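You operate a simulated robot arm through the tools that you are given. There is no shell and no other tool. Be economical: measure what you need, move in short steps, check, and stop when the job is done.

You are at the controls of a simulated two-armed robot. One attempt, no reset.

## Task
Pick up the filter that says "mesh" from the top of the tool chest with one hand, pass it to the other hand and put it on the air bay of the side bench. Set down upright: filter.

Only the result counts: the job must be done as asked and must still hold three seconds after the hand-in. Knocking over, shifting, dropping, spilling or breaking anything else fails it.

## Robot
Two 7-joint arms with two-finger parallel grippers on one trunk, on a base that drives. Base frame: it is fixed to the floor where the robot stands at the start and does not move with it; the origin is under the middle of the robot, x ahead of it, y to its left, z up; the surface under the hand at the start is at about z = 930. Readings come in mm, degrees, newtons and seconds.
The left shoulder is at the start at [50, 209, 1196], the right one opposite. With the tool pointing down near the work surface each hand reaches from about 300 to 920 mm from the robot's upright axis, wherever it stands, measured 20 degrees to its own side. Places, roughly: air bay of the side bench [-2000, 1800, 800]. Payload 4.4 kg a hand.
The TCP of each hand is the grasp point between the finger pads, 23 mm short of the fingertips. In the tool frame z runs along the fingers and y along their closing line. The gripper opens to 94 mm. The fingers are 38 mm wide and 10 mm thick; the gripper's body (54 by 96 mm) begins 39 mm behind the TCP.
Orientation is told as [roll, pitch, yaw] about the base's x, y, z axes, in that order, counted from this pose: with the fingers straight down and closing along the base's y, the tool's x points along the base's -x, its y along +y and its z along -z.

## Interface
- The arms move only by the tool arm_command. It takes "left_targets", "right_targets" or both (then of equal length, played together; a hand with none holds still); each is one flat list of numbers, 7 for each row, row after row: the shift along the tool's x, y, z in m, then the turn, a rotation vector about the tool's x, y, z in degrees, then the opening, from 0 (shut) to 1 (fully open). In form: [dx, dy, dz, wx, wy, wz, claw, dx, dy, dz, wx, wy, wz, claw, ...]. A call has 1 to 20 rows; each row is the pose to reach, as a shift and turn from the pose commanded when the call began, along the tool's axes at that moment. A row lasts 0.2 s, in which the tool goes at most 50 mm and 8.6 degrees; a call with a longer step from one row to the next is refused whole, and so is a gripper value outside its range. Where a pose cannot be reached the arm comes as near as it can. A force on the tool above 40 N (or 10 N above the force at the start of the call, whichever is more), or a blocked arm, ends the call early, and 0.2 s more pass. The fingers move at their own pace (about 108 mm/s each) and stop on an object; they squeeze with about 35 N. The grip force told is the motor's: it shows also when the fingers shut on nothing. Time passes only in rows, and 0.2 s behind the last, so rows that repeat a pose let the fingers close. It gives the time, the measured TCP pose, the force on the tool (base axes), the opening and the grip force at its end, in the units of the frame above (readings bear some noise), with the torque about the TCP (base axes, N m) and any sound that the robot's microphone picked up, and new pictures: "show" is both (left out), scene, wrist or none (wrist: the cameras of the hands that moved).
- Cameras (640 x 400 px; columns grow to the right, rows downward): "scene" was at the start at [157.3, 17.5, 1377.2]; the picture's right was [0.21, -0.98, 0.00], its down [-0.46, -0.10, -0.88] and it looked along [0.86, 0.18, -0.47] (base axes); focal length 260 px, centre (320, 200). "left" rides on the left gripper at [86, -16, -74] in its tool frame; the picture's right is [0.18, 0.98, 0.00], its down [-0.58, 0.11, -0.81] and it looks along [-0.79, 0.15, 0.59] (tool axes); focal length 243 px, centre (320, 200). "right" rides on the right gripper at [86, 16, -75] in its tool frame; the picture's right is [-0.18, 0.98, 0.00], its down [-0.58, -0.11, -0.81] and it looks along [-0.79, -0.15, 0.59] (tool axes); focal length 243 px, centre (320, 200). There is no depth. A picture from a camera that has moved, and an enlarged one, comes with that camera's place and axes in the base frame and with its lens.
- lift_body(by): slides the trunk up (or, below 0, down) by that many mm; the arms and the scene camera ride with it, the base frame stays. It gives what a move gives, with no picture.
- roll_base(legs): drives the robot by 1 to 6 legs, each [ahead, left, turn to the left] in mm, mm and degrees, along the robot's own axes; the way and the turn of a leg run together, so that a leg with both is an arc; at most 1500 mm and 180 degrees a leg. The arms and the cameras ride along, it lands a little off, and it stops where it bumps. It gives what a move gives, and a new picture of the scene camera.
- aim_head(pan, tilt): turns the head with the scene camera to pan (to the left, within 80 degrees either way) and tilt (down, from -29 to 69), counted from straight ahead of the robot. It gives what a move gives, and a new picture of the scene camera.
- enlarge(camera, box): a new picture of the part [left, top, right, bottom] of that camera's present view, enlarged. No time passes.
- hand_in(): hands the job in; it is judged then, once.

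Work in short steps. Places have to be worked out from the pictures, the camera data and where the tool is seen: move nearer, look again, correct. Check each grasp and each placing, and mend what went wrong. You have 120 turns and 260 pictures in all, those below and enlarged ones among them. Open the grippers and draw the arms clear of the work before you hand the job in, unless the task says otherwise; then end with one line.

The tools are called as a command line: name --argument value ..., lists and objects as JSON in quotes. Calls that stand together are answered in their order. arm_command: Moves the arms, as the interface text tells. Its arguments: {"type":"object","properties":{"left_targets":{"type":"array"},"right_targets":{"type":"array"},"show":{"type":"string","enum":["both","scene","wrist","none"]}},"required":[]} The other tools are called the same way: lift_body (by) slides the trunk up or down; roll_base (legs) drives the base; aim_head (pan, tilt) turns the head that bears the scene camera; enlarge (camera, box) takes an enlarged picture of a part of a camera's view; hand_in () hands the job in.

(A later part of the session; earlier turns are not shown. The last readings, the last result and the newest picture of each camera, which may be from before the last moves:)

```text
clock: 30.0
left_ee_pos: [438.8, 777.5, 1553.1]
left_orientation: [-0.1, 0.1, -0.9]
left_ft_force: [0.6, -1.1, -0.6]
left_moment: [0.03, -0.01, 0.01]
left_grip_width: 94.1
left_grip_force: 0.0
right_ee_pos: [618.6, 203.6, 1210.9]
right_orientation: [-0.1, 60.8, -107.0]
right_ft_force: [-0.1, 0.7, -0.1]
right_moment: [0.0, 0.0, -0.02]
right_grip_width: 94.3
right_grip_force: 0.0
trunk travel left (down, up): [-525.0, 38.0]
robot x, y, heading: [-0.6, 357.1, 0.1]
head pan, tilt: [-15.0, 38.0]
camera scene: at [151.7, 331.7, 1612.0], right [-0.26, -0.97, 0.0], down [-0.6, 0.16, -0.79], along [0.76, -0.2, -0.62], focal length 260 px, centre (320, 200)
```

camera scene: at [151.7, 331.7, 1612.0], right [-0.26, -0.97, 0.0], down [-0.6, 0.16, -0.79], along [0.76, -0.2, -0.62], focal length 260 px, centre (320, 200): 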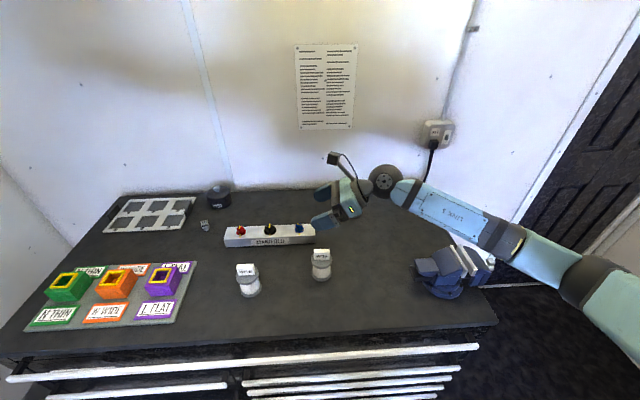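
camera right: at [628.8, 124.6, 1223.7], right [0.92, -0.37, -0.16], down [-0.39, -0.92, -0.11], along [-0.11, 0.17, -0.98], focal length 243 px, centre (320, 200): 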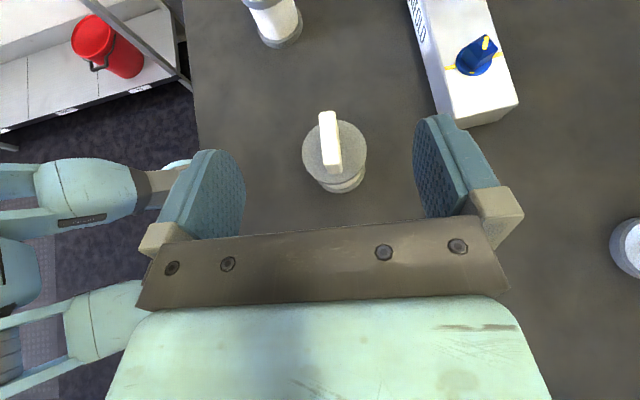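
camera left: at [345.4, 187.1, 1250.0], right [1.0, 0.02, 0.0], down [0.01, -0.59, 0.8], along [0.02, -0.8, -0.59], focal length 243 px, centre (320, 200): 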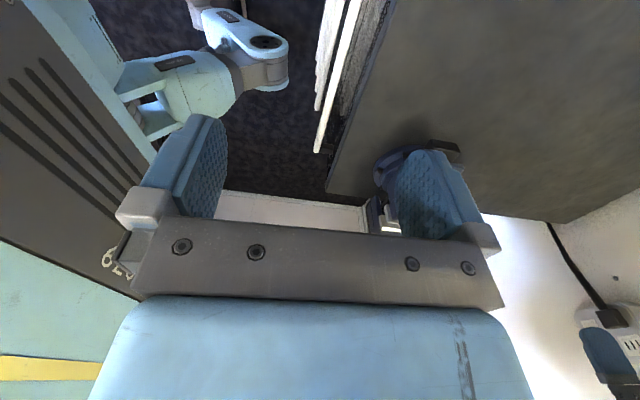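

Moving to above the pre-grasp at (608, 117, 1130) with 70° lean.

arm_command --right_targets '[-0.0282, 0.0038, -0.0089, 0, 2.3, 0, 1, -0.0563, 0.0076, -0.0178, 0, 4.6, 0, 1, -0.0845, 0.0114, -0.0266, 0, 6.9, 0, 1, -0.1126, 0.0152, -0.0355, 0, 9.2, 0, 1, -0.1126, 0.0152, -0.0355, 0, 9.2, 0, 1]'

```text
clock: 31.2
left_ee_pos: [438.3, 779.5, 1552.2]
left_orientation: [0.0, 0.0, -1.0]
left_ft_force: [-0.4, 0.2, 0.5]
left_moment: [0.0, 0.03, -0.03]
left_grip_width: 94.0
left_grip_force: 0.1
right_ee_pos: [608.9, 118.1, 1129.6]
right_orientation: [-0.1, 69.8, -107.0]
right_ft_force: [0.8, 0.7, -0.7]
right_moment: [0.0, 0.02, 0.0]
right_grip_width: 93.9
right_grip_force: 0.0
trunk travel left (down, up): [-525.0, 38.0]
robot x, y, heading: [0.8, 357.7, 0.2]
head pan, tilt: [-15.0, 38.0]
camera scene: at [151.8, 333.3, 1612.0], right [-0.26, -0.97, 0.0], down [-0.6, 0.16, -0.79], along [0.76, -0.2, -0.62], focal length 260 px, centre (320, 200)
camera right: at [611.9, 76.0, 1237.6], right [0.92, -0.35, -0.17], down [-0.38, -0.88, -0.27], along [-0.06, 0.31, -0.95], focal length 243 px, centre (320, 200)
```

scene: 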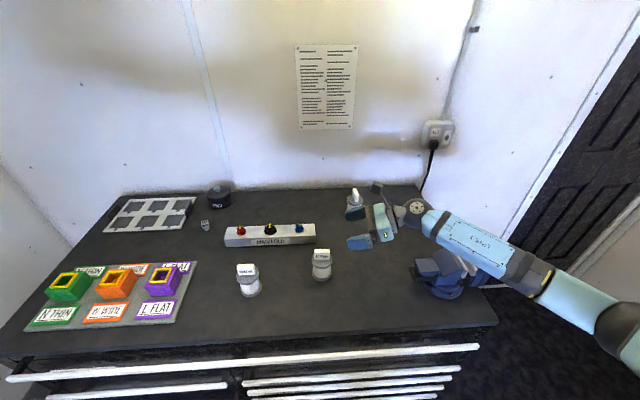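
right: 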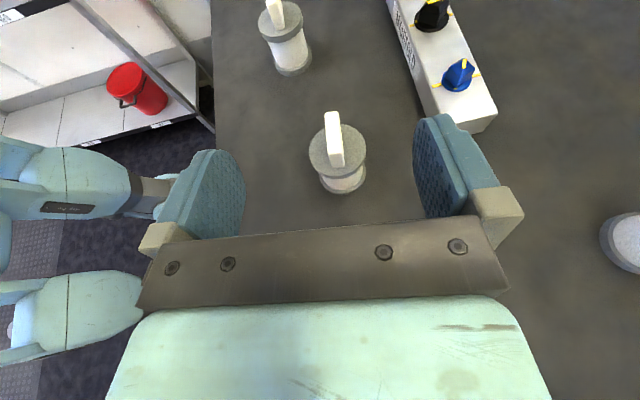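

Laterally aligned. I go down diagonally, keeping the wrist away from the vise, to 75% of the way and check.

arm_command --right_targets '[-0.015, 0, 0.0185, 0, 0, 0, 1, -0.03, 0, 0.037, 0, 0, 0, 1, -0.045, 0, 0.0555, 0, 0, 0, 1, -0.06, 0, 0.074, 0, 0, 0, 1, -0.0735, 0, 0.0926, 0, 0, 0, 1, -0.0735, 0, 0.0926, 0, 0, 0, 1]'

enlarge --camera "scene" --box '[290, 210, 490, 310]'

```text
clock: 32.6
left_ee_pos: [438.3, 778.9, 1552.8]
left_orientation: [0.0, 0.0, -1.0]
left_ft_force: [-0.4, 0.4, 0.5]
left_moment: [0.01, -0.02, -0.03]
left_grip_width: 93.9
left_grip_force: 0.0
right_ee_pos: [624.8, 177.0, 1028.6]
right_orientation: [0.0, 70.0, -107.1]
right_ft_force: [0.3, 0.1, 0.2]
right_moment: [0.01, 0.02, 0.01]
right_grip_width: 94.0
right_grip_force: 0.1
trunk travel left (down, up): [-525.0, 38.0]
robot x, y, heading: [-1.9, 354.3, 0.3]
head pan, tilt: [-15.0, 38.0]
camera scene: at [151.4, 332.5, 1612.0], right [-0.26, -0.97, 0.0], down [-0.59, 0.16, -0.79], along [0.76, -0.2, -0.62], focal length 260 px, centre (320, 200)
camera right: at [628.3, 133.7, 1136.8], right [0.92, -0.35, -0.17], down [-0.38, -0.88, -0.27], along [-0.06, 0.32, -0.95], focal length 243 px, centre (320, 200)
```

scene: 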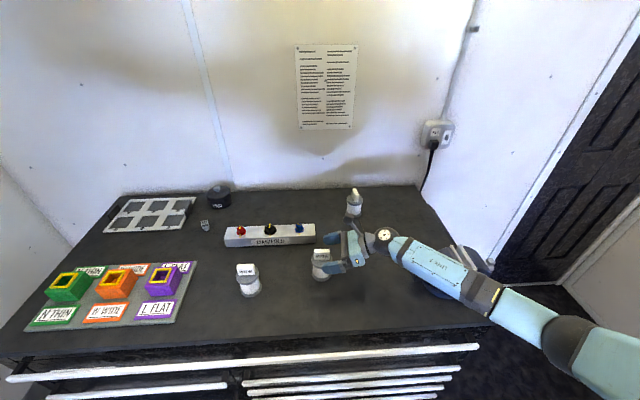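
right: 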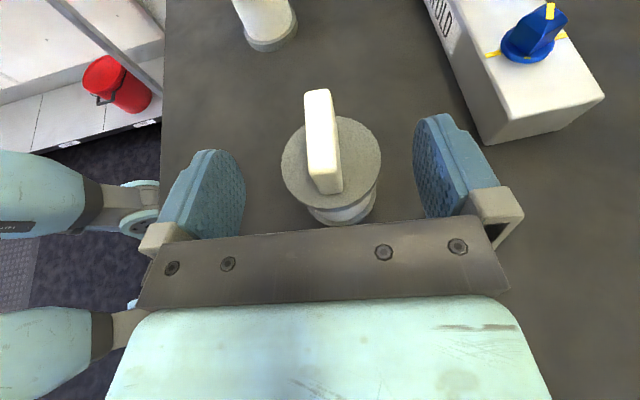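

```text
3.20 times, centred on (390, 260) of scene
camera zoom: at [151.4, 332.5, 1612.0], right [-0.26, -0.97, 0.0], down [-0.59, 0.16, -0.79], along [0.76, -0.2, -0.62], focal length 831 px, centre (96, 8)
```

zoom: 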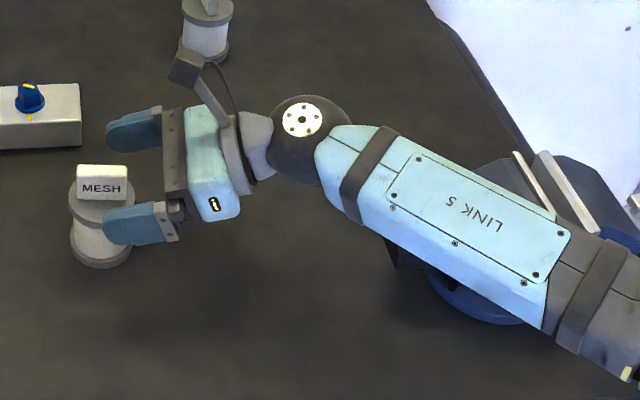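

Clearances look adequate and the filter is centred within ~2 mm. I finish the approach and close.

arm_command --right_targets '[-0.008, 0.0005, 0.01, 0, 0, 0, 1, -0.016, 0.001, 0.02, 0, 0, 0, 1, -0.0245, 0.0015, 0.031, 0, 0, 0, 1, -0.0245, 0.0015, 0.031, 0, 0, 0, 1]'

enlarge --camera "scene" --box '[290, 225, 390, 300]'

```text
clock: 33.6
left_ee_pos: [438.2, 778.9, 1552.9]
left_orientation: [0.0, -0.1, -1.0]
left_ft_force: [0.8, -0.1, -0.4]
left_moment: [0.01, 0.01, -0.01]
left_grip_width: 93.9
left_grip_force: 0.1
right_ee_pos: [632.5, 196.2, 997.3]
right_orientation: [0.0, 70.1, -107.0]
right_ft_force: [-0.4, 0.3, -0.1]
right_moment: [-0.01, -0.01, 0.0]
right_grip_width: 94.1
right_grip_force: 0.0
trunk travel left (down, up): [-525.0, 38.0]
robot x, y, heading: [2.0, 357.6, 0.1]
head pan, tilt: [-15.0, 38.0]
camera scene: at [151.6, 332.7, 1612.0], right [-0.26, -0.97, 0.0], down [-0.59, 0.16, -0.79], along [0.76, -0.2, -0.62], focal length 260 px, centre (320, 200)
camera right: at [636.3, 154.2, 1104.7], right [0.92, -0.35, -0.17], down [-0.38, -0.88, -0.27], along [-0.06, 0.32, -0.95], focal length 243 px, centre (320, 200)
```

scene: 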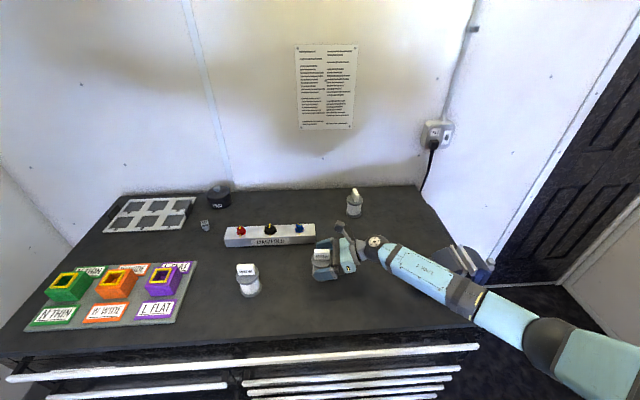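
right: 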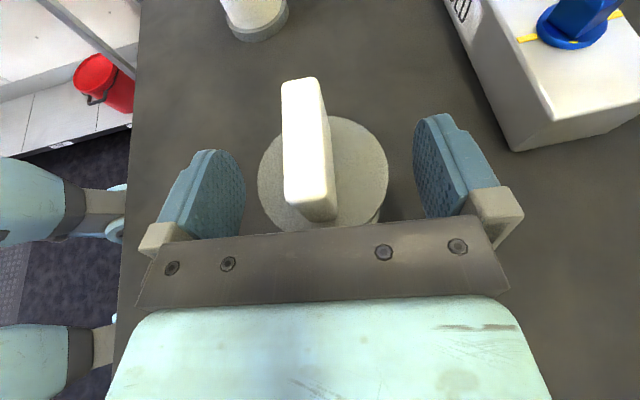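

```text
5.33 times, centred on (340, 262) of scene
camera zoom: at [151.6, 332.7, 1612.0], right [-0.26, -0.97, 0.0], down [-0.59, 0.16, -0.79], along [0.76, -0.2, -0.62], focal length 1386 px, centre (213, -133)
```

zoom: 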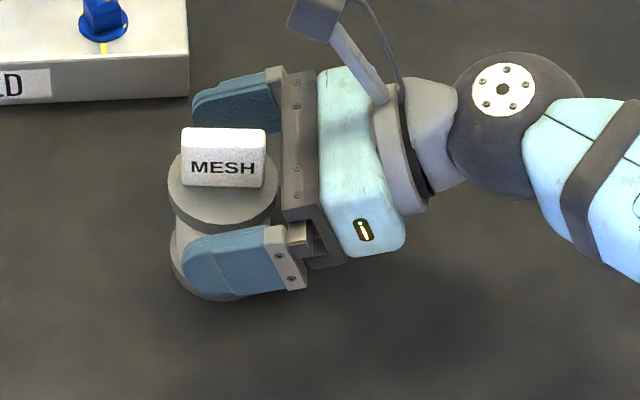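

The fingers straddle the top flange nicely. Closing.

arm_command --right_targets '[0, 0, 0, 0, 0, 0, 0.7, 0, 0, 0, 0, 0, 0, 0.4, 0, 0, 0, 0, 0, 0, 0, 0, 0, 0, 0, 0, 0, 0]' --show "wrist"

enlarge --camera "scene" --box '[290, 225, 390, 300]'

```text
clock: 34.6
left_ee_pos: [439.2, 778.0, 1553.6]
left_orientation: [0.0, 0.0, -1.0]
left_ft_force: [0.2, 0.1, -0.4]
left_moment: [-0.03, -0.01, 0.0]
left_grip_width: 93.9
left_grip_force: 0.1
right_ee_pos: [632.8, 196.7, 997.6]
right_orientation: [0.1, 69.9, -107.0]
right_ft_force: [1.8, 0.2, 1.7]
right_moment: [0.02, -0.02, -0.02]
right_grip_width: 59.7
right_grip_force: 35.1
trunk travel left (down, up): [-525.0, 38.0]
robot x, y, heading: [0.8, 356.5, 0.1]
head pan, tilt: [-15.0, 38.0]
camera right: at [636.4, 154.1, 1104.8], right [0.92, -0.35, -0.17], down [-0.38, -0.88, -0.27], along [-0.06, 0.31, -0.95], focal length 243 px, centre (320, 200)
```

right: 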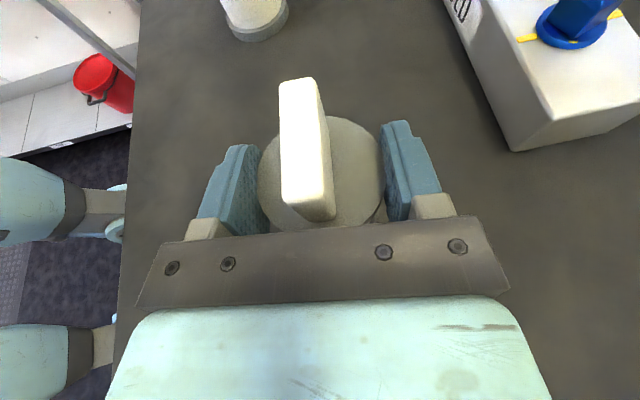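

```text
5.33 times, centred on (340, 262) of scene
camera zoom: at [151.7, 332.7, 1612.0], right [-0.26, -0.97, 0.0], down [-0.6, 0.16, -0.79], along [0.76, -0.2, -0.62], focal length 1386 px, centre (213, -133)
```

zoom: 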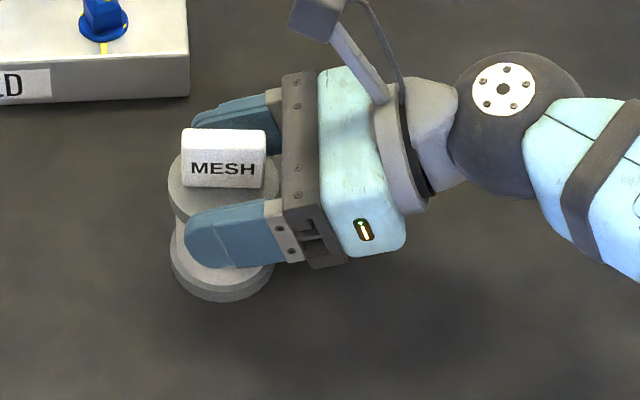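

Gripped at 59.7 mm. I lift a gentle 25 mm and check.

arm_command --right_targets '[0.0047, 0, -0.0017, 0, 0, 0, 0, 0.0094, 0, -0.0034, 0, 0, 0, 0, 0.0141, 0, -0.0052, 0, 0, 0, 0, 0.0188, 0, -0.0069, 0, 0, 0, 0, 0.0235, 0, -0.0086, 0, 0, 0, 0, 0.0235, 0, -0.0086, 0, 0, 0, 0]' --show "wrist"

enlarge --camera "scene" --box '[290, 225, 390, 300]'

```text
clock: 36.0
left_ee_pos: [438.2, 779.2, 1552.6]
left_orientation: [-0.1, 0.0, -1.0]
left_ft_force: [-0.2, -0.5, -0.4]
left_moment: [0.0, 0.01, -0.03]
left_grip_width: 94.3
left_grip_force: 0.0
right_ee_pos: [633.3, 196.7, 1020.5]
right_orientation: [0.0, 69.8, -107.1]
right_ft_force: [0.0, -0.4, -0.1]
right_moment: [0.03, 0.01, 0.0]
right_grip_width: 59.7
right_grip_force: 35.7
trunk travel left (down, up): [-525.0, 38.0]
robot x, y, heading: [1.6, 357.1, 0.3]
head pan, tilt: [-15.0, 38.0]
camera right: at [637.0, 154.0, 1128.7], right [0.92, -0.35, -0.17], down [-0.38, -0.88, -0.27], along [-0.06, 0.31, -0.95], focal length 243 px, centre (320, 200)
```

right: 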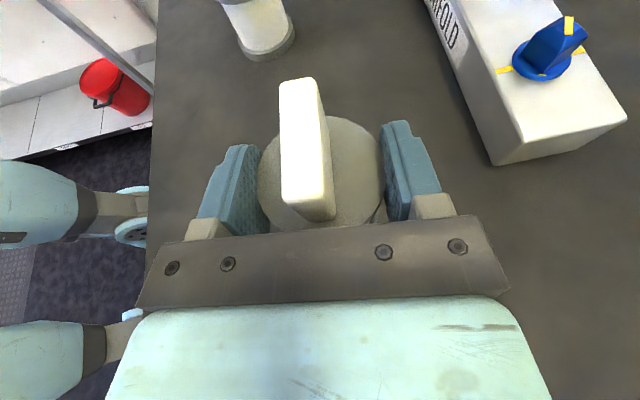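

```text
5.33 times, centred on (340, 262) of scene
camera zoom: at [151.8, 332.7, 1611.9], right [-0.26, -0.97, 0.0], down [-0.6, 0.16, -0.79], along [0.76, -0.2, -0.62], focal length 1386 px, centre (213, -133)
```

zoom: 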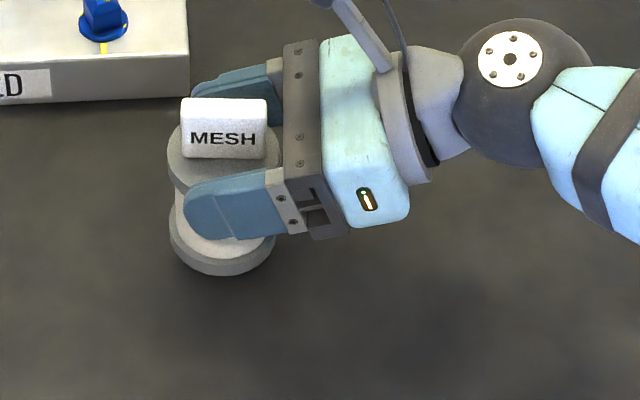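

The filter lifts securely. Now I carry it up and inward to about (550, 347, 1250), in front of the trunk, for the hand-over.

arm_command --right_targets '[0.0257, -0.0123, 0.0033, 0, 0, 0, 0, 0.0514, -0.0246, 0.0065, 0, 0, 0, 0, 0.0771, -0.0369, 0.0098, 0, 0, 0, 0, 0.1028, -0.0492, 0.013, 0, 0, 0, 0, 0.1285, -0.0615, 0.0163, 0, 0, 0, 0, 0.1542, -0.0738, 0.0195, 0, 0, 0, 0, 0.1799, -0.0861, 0.0228, 0, 0, 0, 0, 0.2056, -0.0984, 0.026, 0, 0, 0, 0, 0.2313, -0.1107, 0.0293, 0, 0, 0, 0, 0.257, -0.123, 0.0325, 0, 0, 0, 0, 0.257, -0.123, 0.0325, 0, 0, 0, 0]'

aim_head --pan 5 --tilt 30

```text
clock: 38.4
left_ee_pos: [438.6, 778.4, 1554.4]
left_orientation: [0.0, 0.0, -1.0]
left_ft_force: [0.4, 0.3, -0.3]
left_moment: [-0.01, 0.0, 0.02]
left_grip_width: 94.1
left_grip_force: 0.1
right_ee_pos: [549.3, 346.2, 1249.9]
right_orientation: [-0.1, 69.9, -107.1]
right_ft_force: [0.1, -0.4, -1.2]
right_moment: [0.02, 0.04, -0.02]
right_grip_width: 60.0
right_grip_force: 35.1
trunk travel left (down, up): [-525.0, 38.0]
robot x, y, heading: [-1.5, 354.1, -0.2]
head pan, tilt: [-15.0, 38.0]
camera scene: at [151.8, 332.2, 1611.9], right [-0.26, -0.97, 0.0], down [-0.6, 0.16, -0.79], along [0.76, -0.2, -0.62], focal length 260 px, centre (320, 200)
camera right: at [553.6, 302.9, 1357.8], right [0.92, -0.35, -0.17], down [-0.38, -0.88, -0.27], along [-0.06, 0.31, -0.95], focal length 243 px, centre (320, 200)
```

scene: 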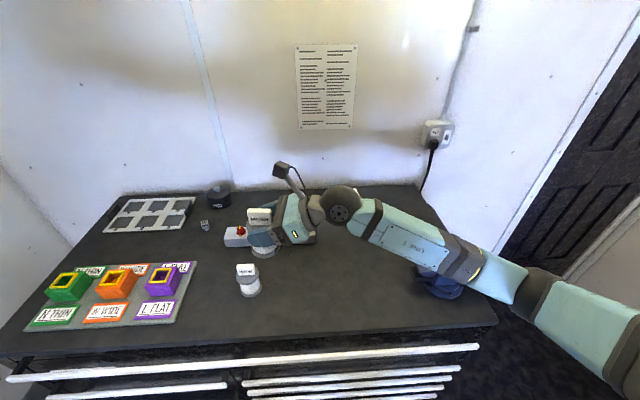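
right: 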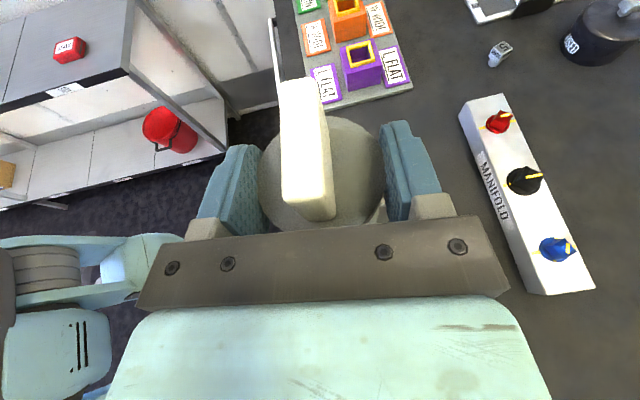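

```text
clock: 39.2
left_ee_pos: [438.7, 779.2, 1552.6]
left_orientation: [-0.1, -0.1, -1.0]
left_ft_force: [-0.3, -0.2, -0.1]
left_moment: [-0.03, 0.0, 0.0]
left_grip_width: 94.0
left_grip_force: 0.1
right_ee_pos: [550.2, 346.7, 1249.2]
right_orientation: [0.0, 69.9, -107.0]
right_ft_force: [0.2, 0.6, -0.7]
right_moment: [0.01, 0.03, -0.01]
right_grip_width: 60.0
right_grip_force: 35.3
trunk travel left (down, up): [-525.0, 38.0]
robot x, y, heading: [3.1, 353.8, 0.2]
head pan, tilt: [5.0, 30.0]
camera scene: at [158.3, 362.9, 1624.3], right [0.09, -1.0, 0.0], down [-0.5, -0.04, -0.87], along [0.86, 0.08, -0.5], focal length 260 px, centre (320, 200)
```

scene: 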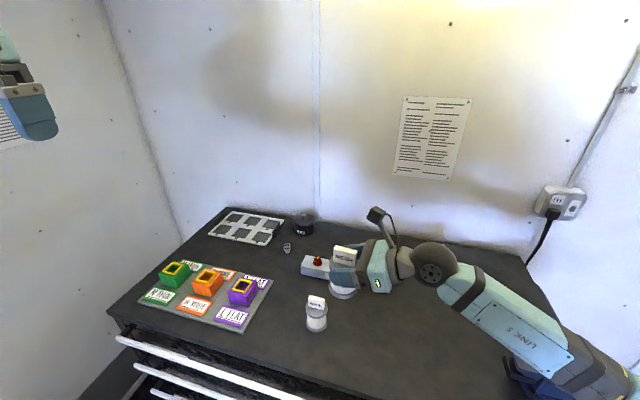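

The hold is steady. The left hand will take the tab from the opposite (+y) side with its camera up, at about 60° lean so the two wrist cameras stay apart. First I bring the left hand round in yaw and nearer.

arm_command --left_targets '[-0.0144, -0.0177, 0.0153, 0, 0, -7.4, 1, -0.0288, -0.0353, 0.0306, 0, 0, -14.8, 1, -0.0432, -0.053, 0.0459, 0, 0, -22.2, 1, -0.0576, -0.0706, 0.0612, 0, 0, -29.6, 1, -0.072, -0.0883, 0.0765, 0, 0, -37, 1, -0.0864, -0.1059, 0.0918, 0, 0, -44.4, 1, -0.1008, -0.1236, 0.1071, 0, 0, -51.8, 1, -0.1152, -0.1412, 0.1224, 0, 0, -59.2, 1, -0.1296, -0.1589, 0.1377, 0, 0, -66.6, 1, -0.144, -0.1765, 0.153, 0, 0, -74, 1, -0.144, -0.1765, 0.153, 0, 0, -74, 1]' --show "scene"

```text
clock: 41.6
left_ee_pos: [578.2, 598.4, 1401.4]
left_orientation: [-0.1, 0.0, 73.0]
left_ft_force: [0.5, 0.3, 0.0]
left_moment: [-0.01, -0.01, 0.02]
left_grip_width: 94.1
left_grip_force: 0.1
right_ee_pos: [549.6, 347.6, 1248.6]
right_orientation: [0.1, 69.9, -106.9]
right_ft_force: [0.4, 0.3, -0.4]
right_moment: [-0.03, 0.0, -0.02]
right_grip_width: 59.8
right_grip_force: 35.1
trunk travel left (down, up): [-525.0, 38.0]
robot x, y, heading: [-1.7, 360.0, 0.1]
head pan, tilt: [5.0, 30.0]
camera scene: at [157.6, 363.5, 1624.4], right [0.09, -1.0, 0.0], down [-0.5, -0.05, -0.87], along [0.86, 0.08, -0.5], focal length 260 px, centre (320, 200)
```

scene: 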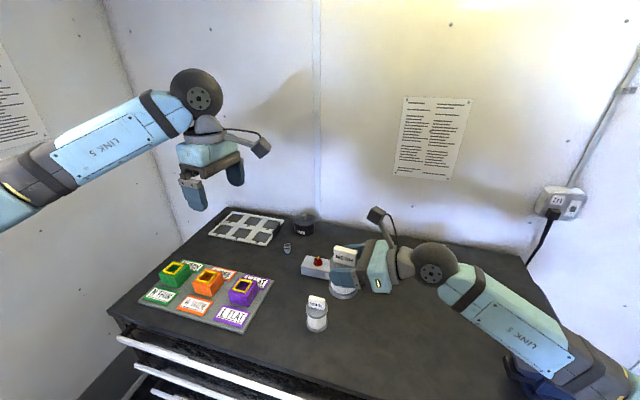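

Now the left hand leans 60° toward −y and moves to a pre-grasp 120 mm back from the tab.

arm_command --left_targets '[0.0164, -0.0058, 0.0083, 0, 7.5, 0, 1, 0.0329, -0.0117, 0.0165, 0, 15, 0, 1, 0.0493, -0.0175, 0.0248, 0, 22.5, 0, 1, 0.0657, -0.0234, 0.033, 0, 30, 0, 1, 0.0821, -0.0292, 0.0413, 0, 37.5, 0, 1, 0.0986, -0.035, 0.0495, 0, 45, 0, 1, 0.115, -0.0409, 0.0578, 0, 52.5, 0, 1, 0.1314, -0.0467, 0.066, 0, 60, 0, 1, 0.1314, -0.0467, 0.066, 0, 60, 0, 1]'

enlarge --camera "left" --box '[220, 20, 420, 180]'

```text
clock: 43.6
left_ee_pos: [585.6, 459.0, 1335.6]
left_orientation: [-0.1, 60.2, 72.9]
left_ft_force: [0.8, 0.6, 0.0]
left_moment: [0.01, -0.01, 0.01]
left_grip_width: 93.9
left_grip_force: 0.1
right_ee_pos: [550.8, 345.5, 1249.8]
right_orientation: [0.0, 69.9, -106.9]
right_ft_force: [0.3, -0.2, -0.7]
right_moment: [0.02, 0.0, 0.01]
right_grip_width: 59.8
right_grip_force: 35.2
trunk travel left (down, up): [-525.0, 38.0]
robot x, y, heading: [-2.5, 356.7, 0.3]
head pan, tilt: [5.0, 30.0]
camera scene: at [158.1, 363.0, 1624.4], right [0.09, -1.0, 0.0], down [-0.5, -0.04, -0.87], along [0.86, 0.08, -0.5], focal length 260 px, centre (320, 200)
camera left: at [607.4, 475.4, 1446.3], right [-0.97, 0.2, 0.16], down [0.18, 0.98, -0.1], along [-0.18, -0.07, -0.98], focal length 243 px, centre (320, 200)
```

scene: 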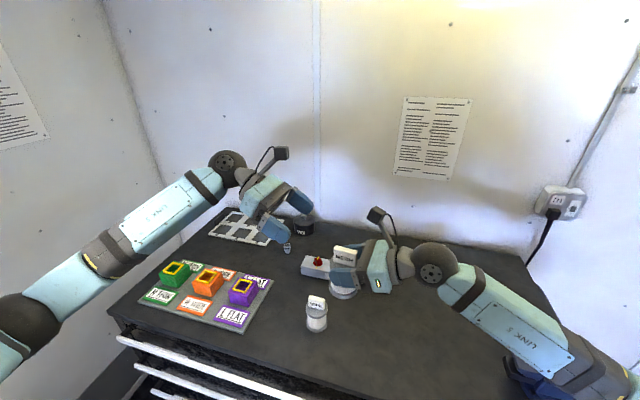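
left: 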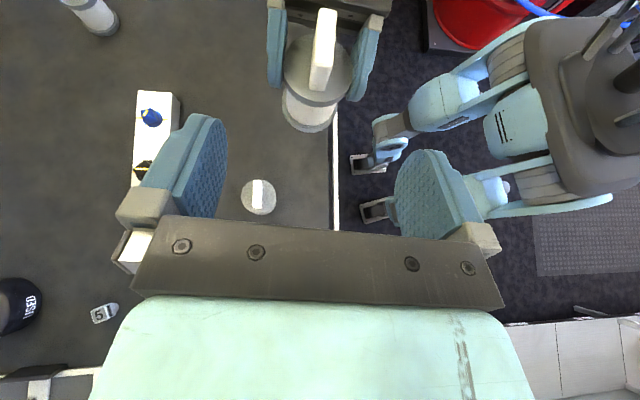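

```text
2.50 times, centred on (320, 100) of left
camera zoom: at [607.4, 475.4, 1446.3], right [-0.97, 0.2, 0.16], down [0.18, 0.98, -0.1], along [-0.18, -0.07, -0.98], focal length 606 px, centre (320, 450)
```

zoom: 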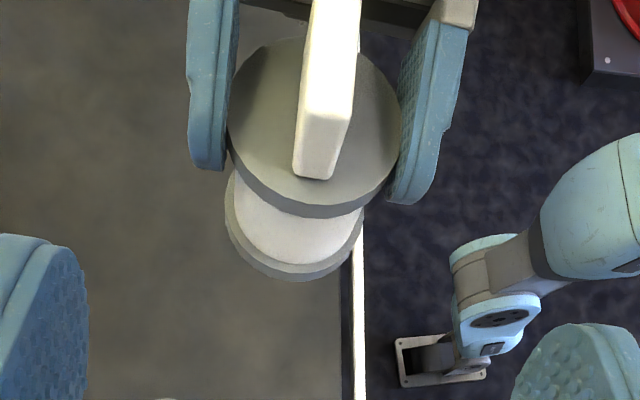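

Both estimates agree: the tab centre is at about (551, 350) and lateral offset is ~1 mm. I advance 90 of 121 mm and check clearance.

arm_command --left_targets '[0, 0, 0.02, 0, 0, 0, 0.8, 0, 0, 0.04, 0, 0, 0, 0.65, 0, 0, 0.06, 0, 0, 0, 0.65, 0, 0, 0.08, 0, 0, 0, 0.65, 0, 0, 0.09, 0, 0, 0, 0.65, 0, 0, 0.09, 0, 0, 0, 0.65]'

enlarge --camera "scene" --box '[260, 180, 460, 305]'

enlarge --camera "right" --box '[190, 40, 450, 240]'

```text
clock: 45.0
left_ee_pos: [562.5, 386.7, 1288.8]
left_orientation: [0.0, 60.1, 72.9]
left_ft_force: [1.0, -1.2, 0.8]
left_moment: [0.01, -0.01, -0.03]
left_grip_width: 61.1
left_grip_force: 0.0
right_ee_pos: [549.5, 347.7, 1248.9]
right_orientation: [0.1, 69.9, -106.9]
right_ft_force: [0.0, -0.1, -1.2]
right_moment: [0.01, 0.01, 0.03]
right_grip_width: 59.9
right_grip_force: 35.3
trunk travel left (down, up): [-525.0, 38.0]
robot x, y, heading: [2.4, 355.4, 0.1]
head pan, tilt: [5.0, 30.0]
camera scene: at [158.4, 363.1, 1624.3], right [0.09, -1.0, 0.0], down [-0.5, -0.04, -0.87], along [0.86, 0.08, -0.5], focal length 260 px, centre (320, 200)
camera left: at [584.8, 401.8, 1401.5], right [-0.97, 0.2, 0.16], down [0.19, 0.98, -0.1], along [-0.18, -0.07, -0.98], focal length 243 px, centre (320, 200)
```

scene: 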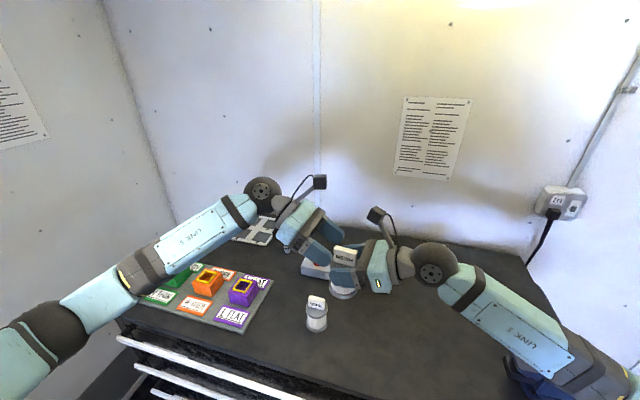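
left: 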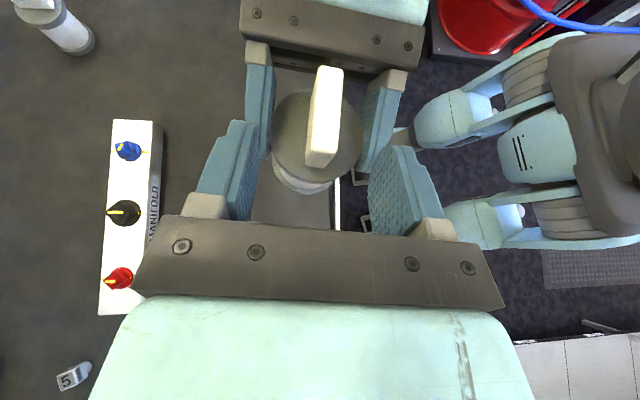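

```text
3.20 times, centred on (360, 242) of scene
camera zoom: at [158.4, 363.1, 1624.3], right [0.09, -1.0, 0.0], down [-0.5, -0.04, -0.87], along [0.86, 0.08, -0.5], focal length 831 px, centre (192, 64)
```

zoom: 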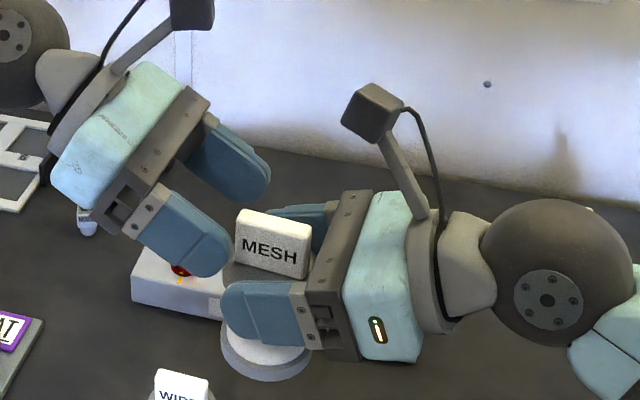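

```text
2.00 times, centred on (320, 140) of right
camera zoom: at [553.6, 303.3, 1357.5], right [0.92, -0.35, -0.17], down [-0.38, -0.88, -0.27], along [-0.06, 0.31, -0.95], focal length 485 px, centre (320, 320)
```

zoom: 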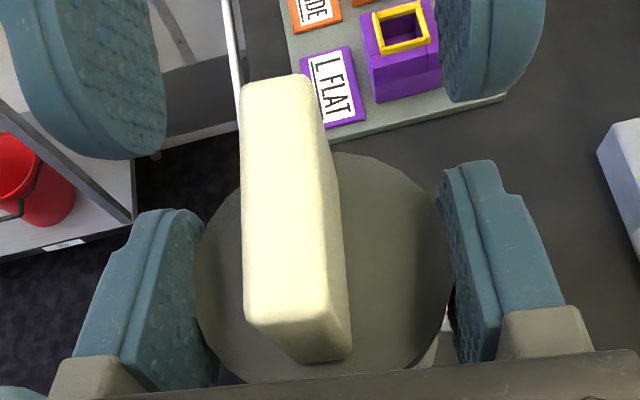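

Fully open, the left fingers would hit the right fingers beside the flange, so I narrow the left gripper to ~30 mm before the last 31 mm.

arm_command --left_targets '[0, 0, 0, 0, 0, 0, 0.32, 0, 0, 0, 0, 0, 0, 0.32, 0, 0, 0.01, 0, 0, 0, 0.32, 0, 0, 0.02, 0, 0, 0, 0.32, 0, 0, 0.03, 0, 0, 0, 0.32, 0, 0, 0.03, 0, 0, 0, 0.32]'

enlarge --camera "scene" --box '[260, 180, 460, 305]'

enlarge --camera "right" --box '[190, 40, 450, 240]'

```text
clock: 46.4
left_ee_pos: [556.8, 360.5, 1275.6]
left_orientation: [-0.4, 60.2, 72.5]
left_ft_force: [0.6, 9.0, 30.4]
left_moment: [0.0, 0.0, 0.0]
left_grip_width: 30.5
left_grip_force: 0.7
right_ee_pos: [550.5, 345.3, 1247.6]
right_orientation: [-0.5, 69.6, -107.5]
right_ft_force: [-1.1, -8.6, -29.8]
right_moment: [-0.18, 0.16, -0.03]
right_grip_width: 60.1
right_grip_force: 34.5
trunk travel left (down, up): [-525.0, 38.0]
robot x, y, heading: [-0.5, 356.7, 0.2]
head pan, tilt: [5.0, 30.0]
camera scene: at [158.3, 363.1, 1624.3], right [0.09, -1.0, 0.0], down [-0.5, -0.04, -0.87], along [0.86, 0.08, -0.5], focal length 260 px, centre (320, 200)
camera left: at [577.4, 376.4, 1387.9], right [-0.97, 0.2, 0.16], down [0.19, 0.98, -0.1], along [-0.17, -0.07, -0.98], focal length 243 px, centre (320, 200)
```

scene: 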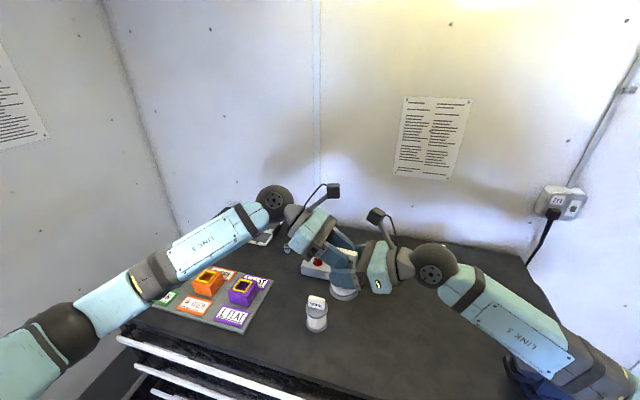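
left: 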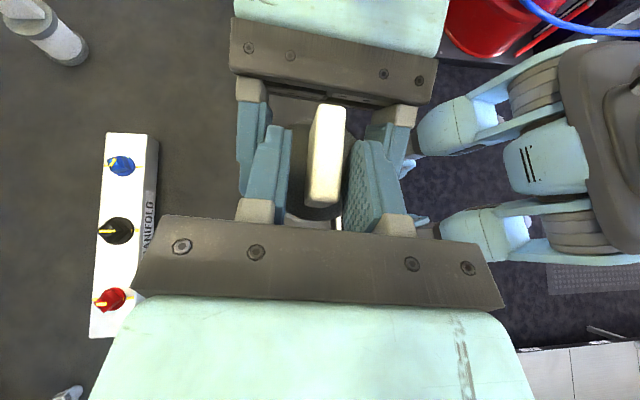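

```text
3.20 times, centred on (360, 242) of scene
camera zoom: at [158.3, 363.1, 1624.3], right [0.09, -1.0, 0.0], down [-0.5, -0.04, -0.87], along [0.86, 0.08, -0.5], focal length 831 px, centre (192, 64)
```

zoom: 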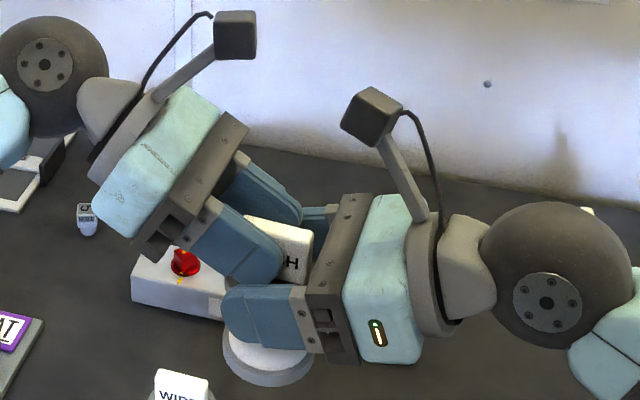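

```text
2.00 times, centred on (320, 140) of right
camera zoom: at [553.9, 303.4, 1355.0], right [0.92, -0.35, -0.18], down [-0.39, -0.88, -0.26], along [-0.06, 0.31, -0.95], focal length 485 px, centre (320, 320)
```

zoom: 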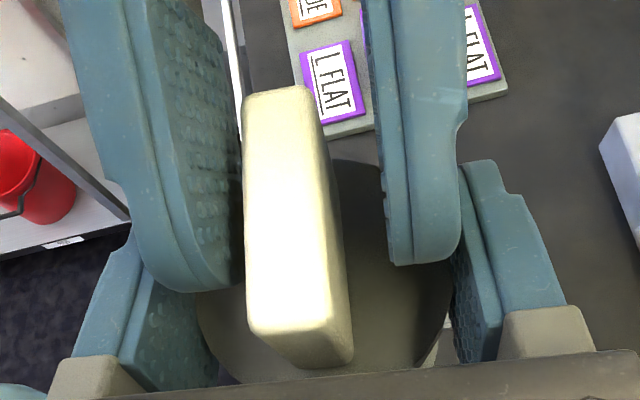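

The left fingertips press on the flange (30 N). I raise the left hand 5 mm, shift 3 mm sideways to centre on the tab, then check.

arm_command --left_targets '[0.0043, 0, -0.0025, 0, 0, 0, 0.32, 0.0043, 0.003, -0.0025, 0, 0, 0, 0.32, 0.0043, 0.003, -0.0025, 0, 0, 0, 0.32]' --show "none"

enlarge --camera "right" --box '[190, 40, 450, 240]'

```text
clock: 47.2
left_ee_pos: [552.0, 361.2, 1278.4]
left_orientation: [-0.1, 60.0, 72.9]
left_ft_force: [9.7, -4.2, 21.8]
left_moment: [-0.33, -0.18, 0.08]
left_grip_width: 30.0
left_grip_force: 0.1
right_ee_pos: [548.7, 347.6, 1248.5]
right_orientation: [-0.1, 70.1, -107.0]
right_ft_force: [-9.0, 4.2, -23.3]
right_moment: [-0.14, -0.04, 0.06]
right_grip_width: 59.9
right_grip_force: 35.0
trunk travel left (down, up): [-525.0, 38.0]
robot x, y, heading: [0.7, 356.5, 0.3]
head pan, tilt: [5.0, 30.0]
```

```text
2.00 times, centred on (320, 140) of right
camera zoom: at [553.1, 303.7, 1357.4], right [0.92, -0.35, -0.17], down [-0.38, -0.88, -0.27], along [-0.06, 0.32, -0.95], focal length 485 px, centre (320, 320)
```

zoom: 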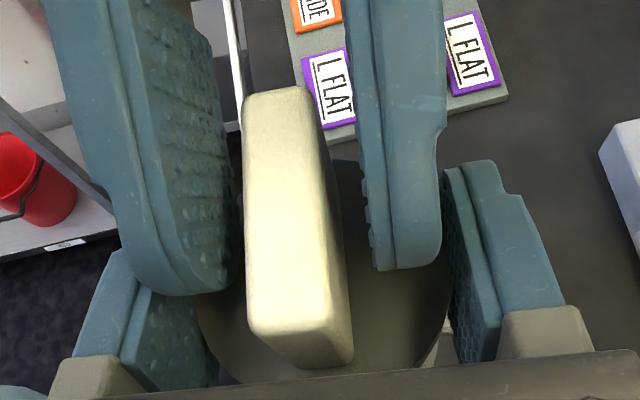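

Now centred, but about 22 N remains on the flange or the neighbouring fingers. I raise another 4 mm and recheck the forces.

arm_command --left_targets '[0.0035, 0, -0.002, 0, 0, 0, 0.26, 0.0035, 0, -0.002, 0, 0, 0, 0.26]' --show "none"

enlarge --camera "scene" --box '[300, 220, 400, 300]'

```text
clock: 47.8
left_ee_pos: [552.3, 361.5, 1281.4]
left_orientation: [0.4, 59.9, 73.2]
left_ft_force: [1.3, -1.4, 4.1]
left_moment: [-0.08, -0.07, 0.0]
left_grip_width: 24.9
left_grip_force: 0.6
right_ee_pos: [551.0, 346.3, 1251.5]
right_orientation: [0.4, 70.1, -106.8]
right_ft_force: [-1.3, 2.1, -4.0]
right_moment: [-0.02, 0.04, -0.01]
right_grip_width: 59.8
right_grip_force: 34.7
trunk travel left (down, up): [-525.0, 38.0]
robot x, y, heading: [2.4, 357.9, 0.1]
head pan, tilt: [5.0, 30.0]
```

```text
5.00 times, centred on (350, 260) of scene
camera zoom: at [158.4, 362.9, 1624.3], right [0.09, -1.0, 0.0], down [-0.5, -0.04, -0.87], along [0.86, 0.08, -0.5], focal length 1299 px, centre (170, -100)
```

zoom: 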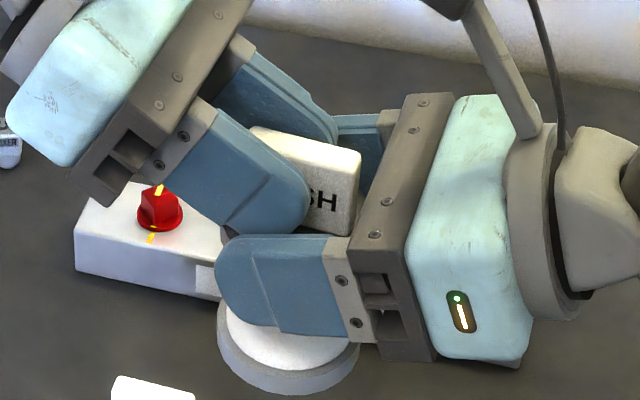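

Nearly unloaded (4 N). I slide 6 mm further in over the tab, then close the left gripper.

arm_command --left_targets '[0.0039, 0, 0.0047, 0, 0, 0, 0.26, 0.0039, 0, 0.0047, 0, 0, 0, 0, 0.0039, 0, 0.0047, 0, 0, 0, 0, 0.0039, 0, 0.0047, 0, 0, 0, 0]' --show "wrist"

enlarge --camera "scene" --box '[300, 220, 400, 300]'

```text
clock: 48.8
left_ee_pos: [551.6, 356.5, 1282.3]
left_orientation: [0.1, 59.9, 73.1]
left_ft_force: [23.2, 0.9, -15.8]
left_moment: [0.07, -0.57, 0.17]
left_grip_width: 13.5
left_grip_force: 34.9
right_ee_pos: [548.8, 346.5, 1251.5]
right_orientation: [0.1, 70.2, -106.8]
right_ft_force: [-22.5, -0.7, 16.6]
right_moment: [0.11, -0.2, 0.05]
right_grip_width: 59.9
right_grip_force: 35.5
trunk travel left (down, up): [-525.0, 38.0]
robot x, y, heading: [-3.1, 355.7, 0.2]
head pan, tilt: [5.0, 30.0]
camera left: at [573.3, 372.0, 1394.3], right [-0.97, 0.2, 0.16], down [0.18, 0.98, -0.1], along [-0.18, -0.07, -0.98], focal length 243 px, centre (320, 200)
```

left: 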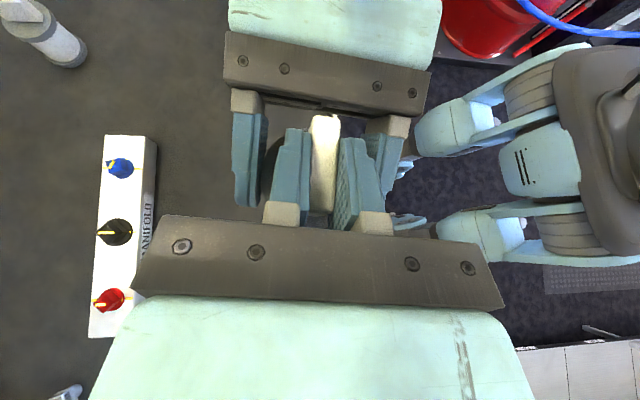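

```text
5.00 times, centred on (350, 260) of scene
camera zoom: at [158.4, 362.8, 1624.3], right [0.09, -1.0, 0.0], down [-0.5, -0.04, -0.87], along [0.86, 0.08, -0.5], focal length 1299 px, centre (170, -100)
```

zoom: 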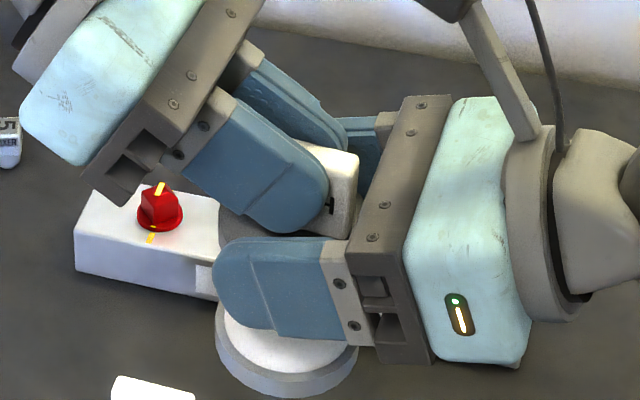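

Left grips the tab (13.5 mm), covering about three quarters. There is 23 N sideways strain from off-centre closing, so I relax it before releasing the right.

arm_command --left_targets '[-0.0009, -0.002, 0.0005, 0, 0, 0, 0, -0.0009, -0.002, 0.0005, 0, 0, 0, 0]' --show "none"

```text
clock: 49.4
left_ee_pos: [553.0, 355.5, 1281.5]
left_orientation: [0.1, 59.9, 73.1]
left_ft_force: [15.4, 11.1, -19.5]
left_moment: [0.08, -0.52, 0.08]
left_grip_width: 13.6
left_grip_force: 35.0
right_ee_pos: [550.1, 346.8, 1249.2]
right_orientation: [0.2, 70.0, -107.0]
right_ft_force: [-15.3, -11.0, 19.2]
right_moment: [0.43, -0.05, 0.08]
right_grip_width: 59.8
right_grip_force: 35.0
trunk travel left (down, up): [-525.0, 38.0]
robot x, y, heading: [1.8, 355.4, 0.3]
head pan, tilt: [5.0, 30.0]
```

Strain remains, mostly downward and +x. One more small relaxing move.

arm_command --left_targets '[-0.0024, -0.0014, -0.0002, 0, 0, 0, 0, -0.0024, -0.0014, -0.0002, 0, 0, 0, 0]' --show "none"

```text
clock: 50.0
left_ee_pos: [553.6, 355.8, 1281.5]
left_orientation: [0.1, 60.0, 72.9]
left_ft_force: [-0.6, 4.3, -13.3]
left_moment: [0.4, -0.32, 0.23]
left_grip_width: 13.5
left_grip_force: 35.2
right_ee_pos: [550.4, 344.0, 1250.1]
right_orientation: [0.1, 69.9, -107.1]
right_ft_force: [0.6, -5.6, 13.3]
right_moment: [-0.16, 0.26, -0.25]
right_grip_width: 59.5
right_grip_force: 35.5
trunk travel left (down, up): [-525.0, 38.0]
robot x, y, heading: [0.8, 358.5, 0.1]
head pan, tilt: [5.0, 30.0]
```

Strain is small now. I open the right hand slightly while the left eases down 1 mm, and look.

arm_command --left_targets '[-0.0009, 0, 0.0005, 0, 0, 0, 0, -0.0009, 0, 0.0005, 0, 0, 0, 0, -0.0009, 0, 0.0005, 0, 0, 0, 0, -0.0009, 0, 0.0005, 0, 0, 0, 0]' --right_targets '[0, 0, 0, 0, 0, 0, 0, 0, 0, 0, 0, 0, 0, 0.75, 0, 0, 0, 0, 0, 0, 0.8, 0, 0, 0, 0, 0, 0, 0.8]'

enlarge --camera "scene" --box '[300, 220, 400, 300]'

```text
clock: 51.0
left_ee_pos: [555.7, 356.3, 1279.8]
left_orientation: [-0.1, 60.0, 72.9]
left_ft_force: [0.6, -0.3, -0.1]
left_moment: [0.03, -0.04, 0.01]
left_grip_width: 13.8
left_grip_force: 34.5
right_ee_pos: [550.5, 347.0, 1250.6]
right_orientation: [-0.1, 69.9, -107.1]
right_ft_force: [-0.9, 0.1, -0.2]
right_moment: [0.04, -0.02, 0.01]
right_grip_width: 75.0
right_grip_force: 0.1
trunk travel left (down, up): [-525.0, 38.0]
robot x, y, heading: [-0.0, 355.3, 0.1]
head pan, tilt: [5.0, 30.0]
camera scene: at [158.4, 362.9, 1624.3], right [0.09, -1.0, 0.0], down [-0.5, -0.04, -0.87], along [0.86, 0.08, -0.5], focal length 260 px, centre (320, 200)
camera right: at [553.6, 303.2, 1357.4], right [0.92, -0.35, -0.17], down [-0.38, -0.88, -0.27], along [-0.06, 0.31, -0.95], focal length 243 px, centre (320, 200)
camera left: at [576.0, 371.6, 1391.6], right [-0.97, 0.2, 0.16], down [0.19, 0.98, -0.1], along [-0.18, -0.07, -0.98], focal length 243 px, centre (320, 200)
```

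scene: 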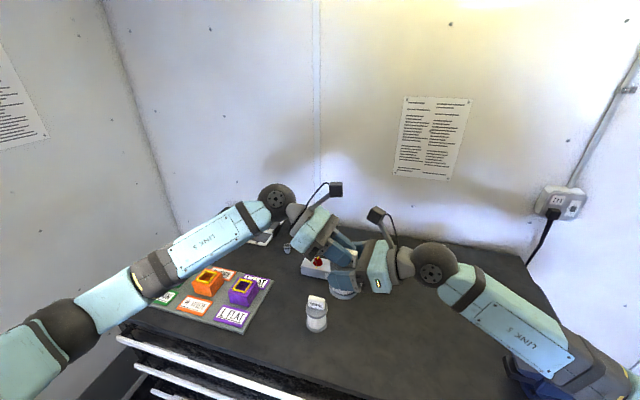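
right: 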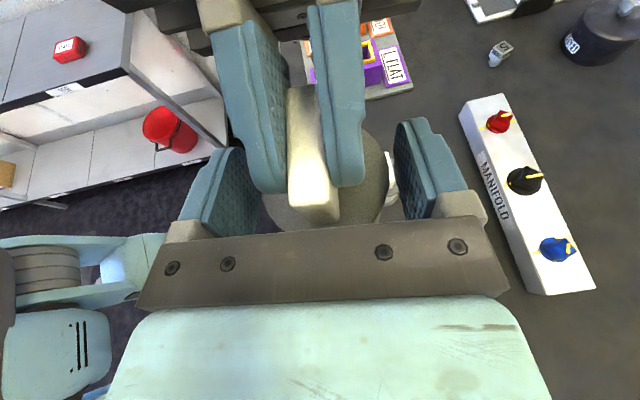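
left: 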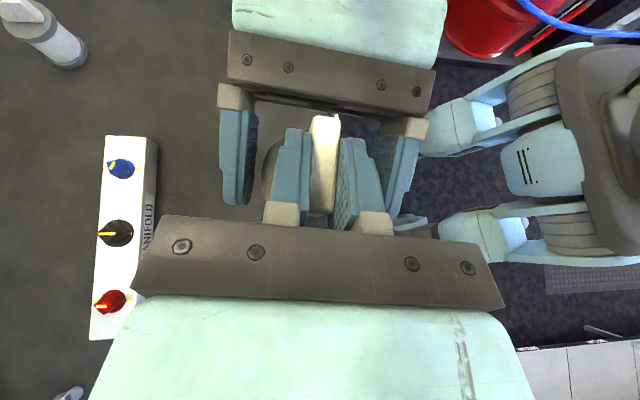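

```text
5.00 times, centred on (350, 260) of scene
camera zoom: at [158.4, 362.9, 1624.3], right [0.09, -1.0, 0.0], down [-0.5, -0.04, -0.87], along [0.86, 0.08, -0.5], focal length 1299 px, centre (170, -100)
```

zoom: 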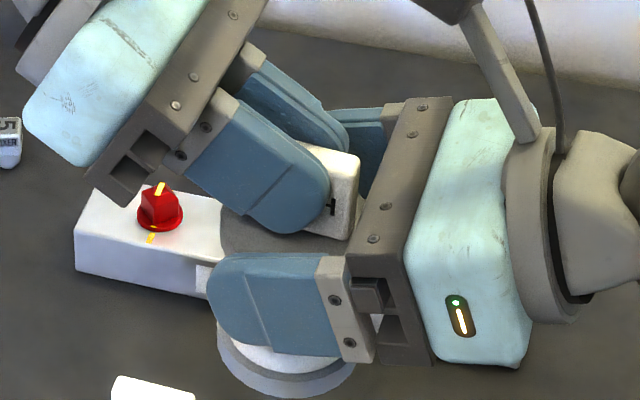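

The left hand holds the filter alone with forces near zero. I withdraw the right hand straight back.

arm_command --right_targets '[0, 0, 0, 0, 0, 0, 0.95, 0, 0, -0.02, 0, 0, 0, 0.95, 0, 0, -0.05, 0, 0, 0, 0.95, 0, 0, -0.09, 0, 0, 0, 0.95, 0, 0, -0.13, 0, 0, 0, 0.95, 0, 0, -0.16, 0, 0, 0, 0.95]' --show "none"

enlarge --camera "scene" --box '[280, 200, 440, 320]'

```text
clock: 52.4
left_ee_pos: [553.8, 355.6, 1279.9]
left_orientation: [-0.1, 59.9, 72.9]
left_ft_force: [-1.1, -0.4, -0.8]
left_moment: [0.04, 0.02, -0.03]
left_grip_width: 13.3
left_grip_force: 35.0
right_ee_pos: [504.2, 201.6, 1305.1]
right_orientation: [-0.1, 70.0, -106.9]
right_ft_force: [-0.4, -0.1, 0.3]
right_moment: [-0.01, -0.02, -0.06]
right_grip_width: 89.4
right_grip_force: 0.1
trunk travel left (down, up): [-525.0, 38.0]
robot x, y, heading: [-0.5, 357.9, 0.2]
head pan, tilt: [5.0, 30.0]
```

```text
3.33 times, centred on (360, 260) of scene
camera zoom: at [157.5, 362.1, 1624.4], right [0.09, -1.0, 0.0], down [-0.5, -0.04, -0.87], along [0.86, 0.08, -0.5], focal length 866 px, centre (187, 0)
```

zoom: 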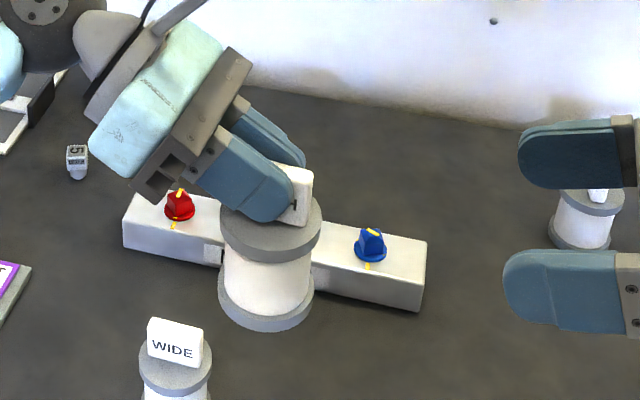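

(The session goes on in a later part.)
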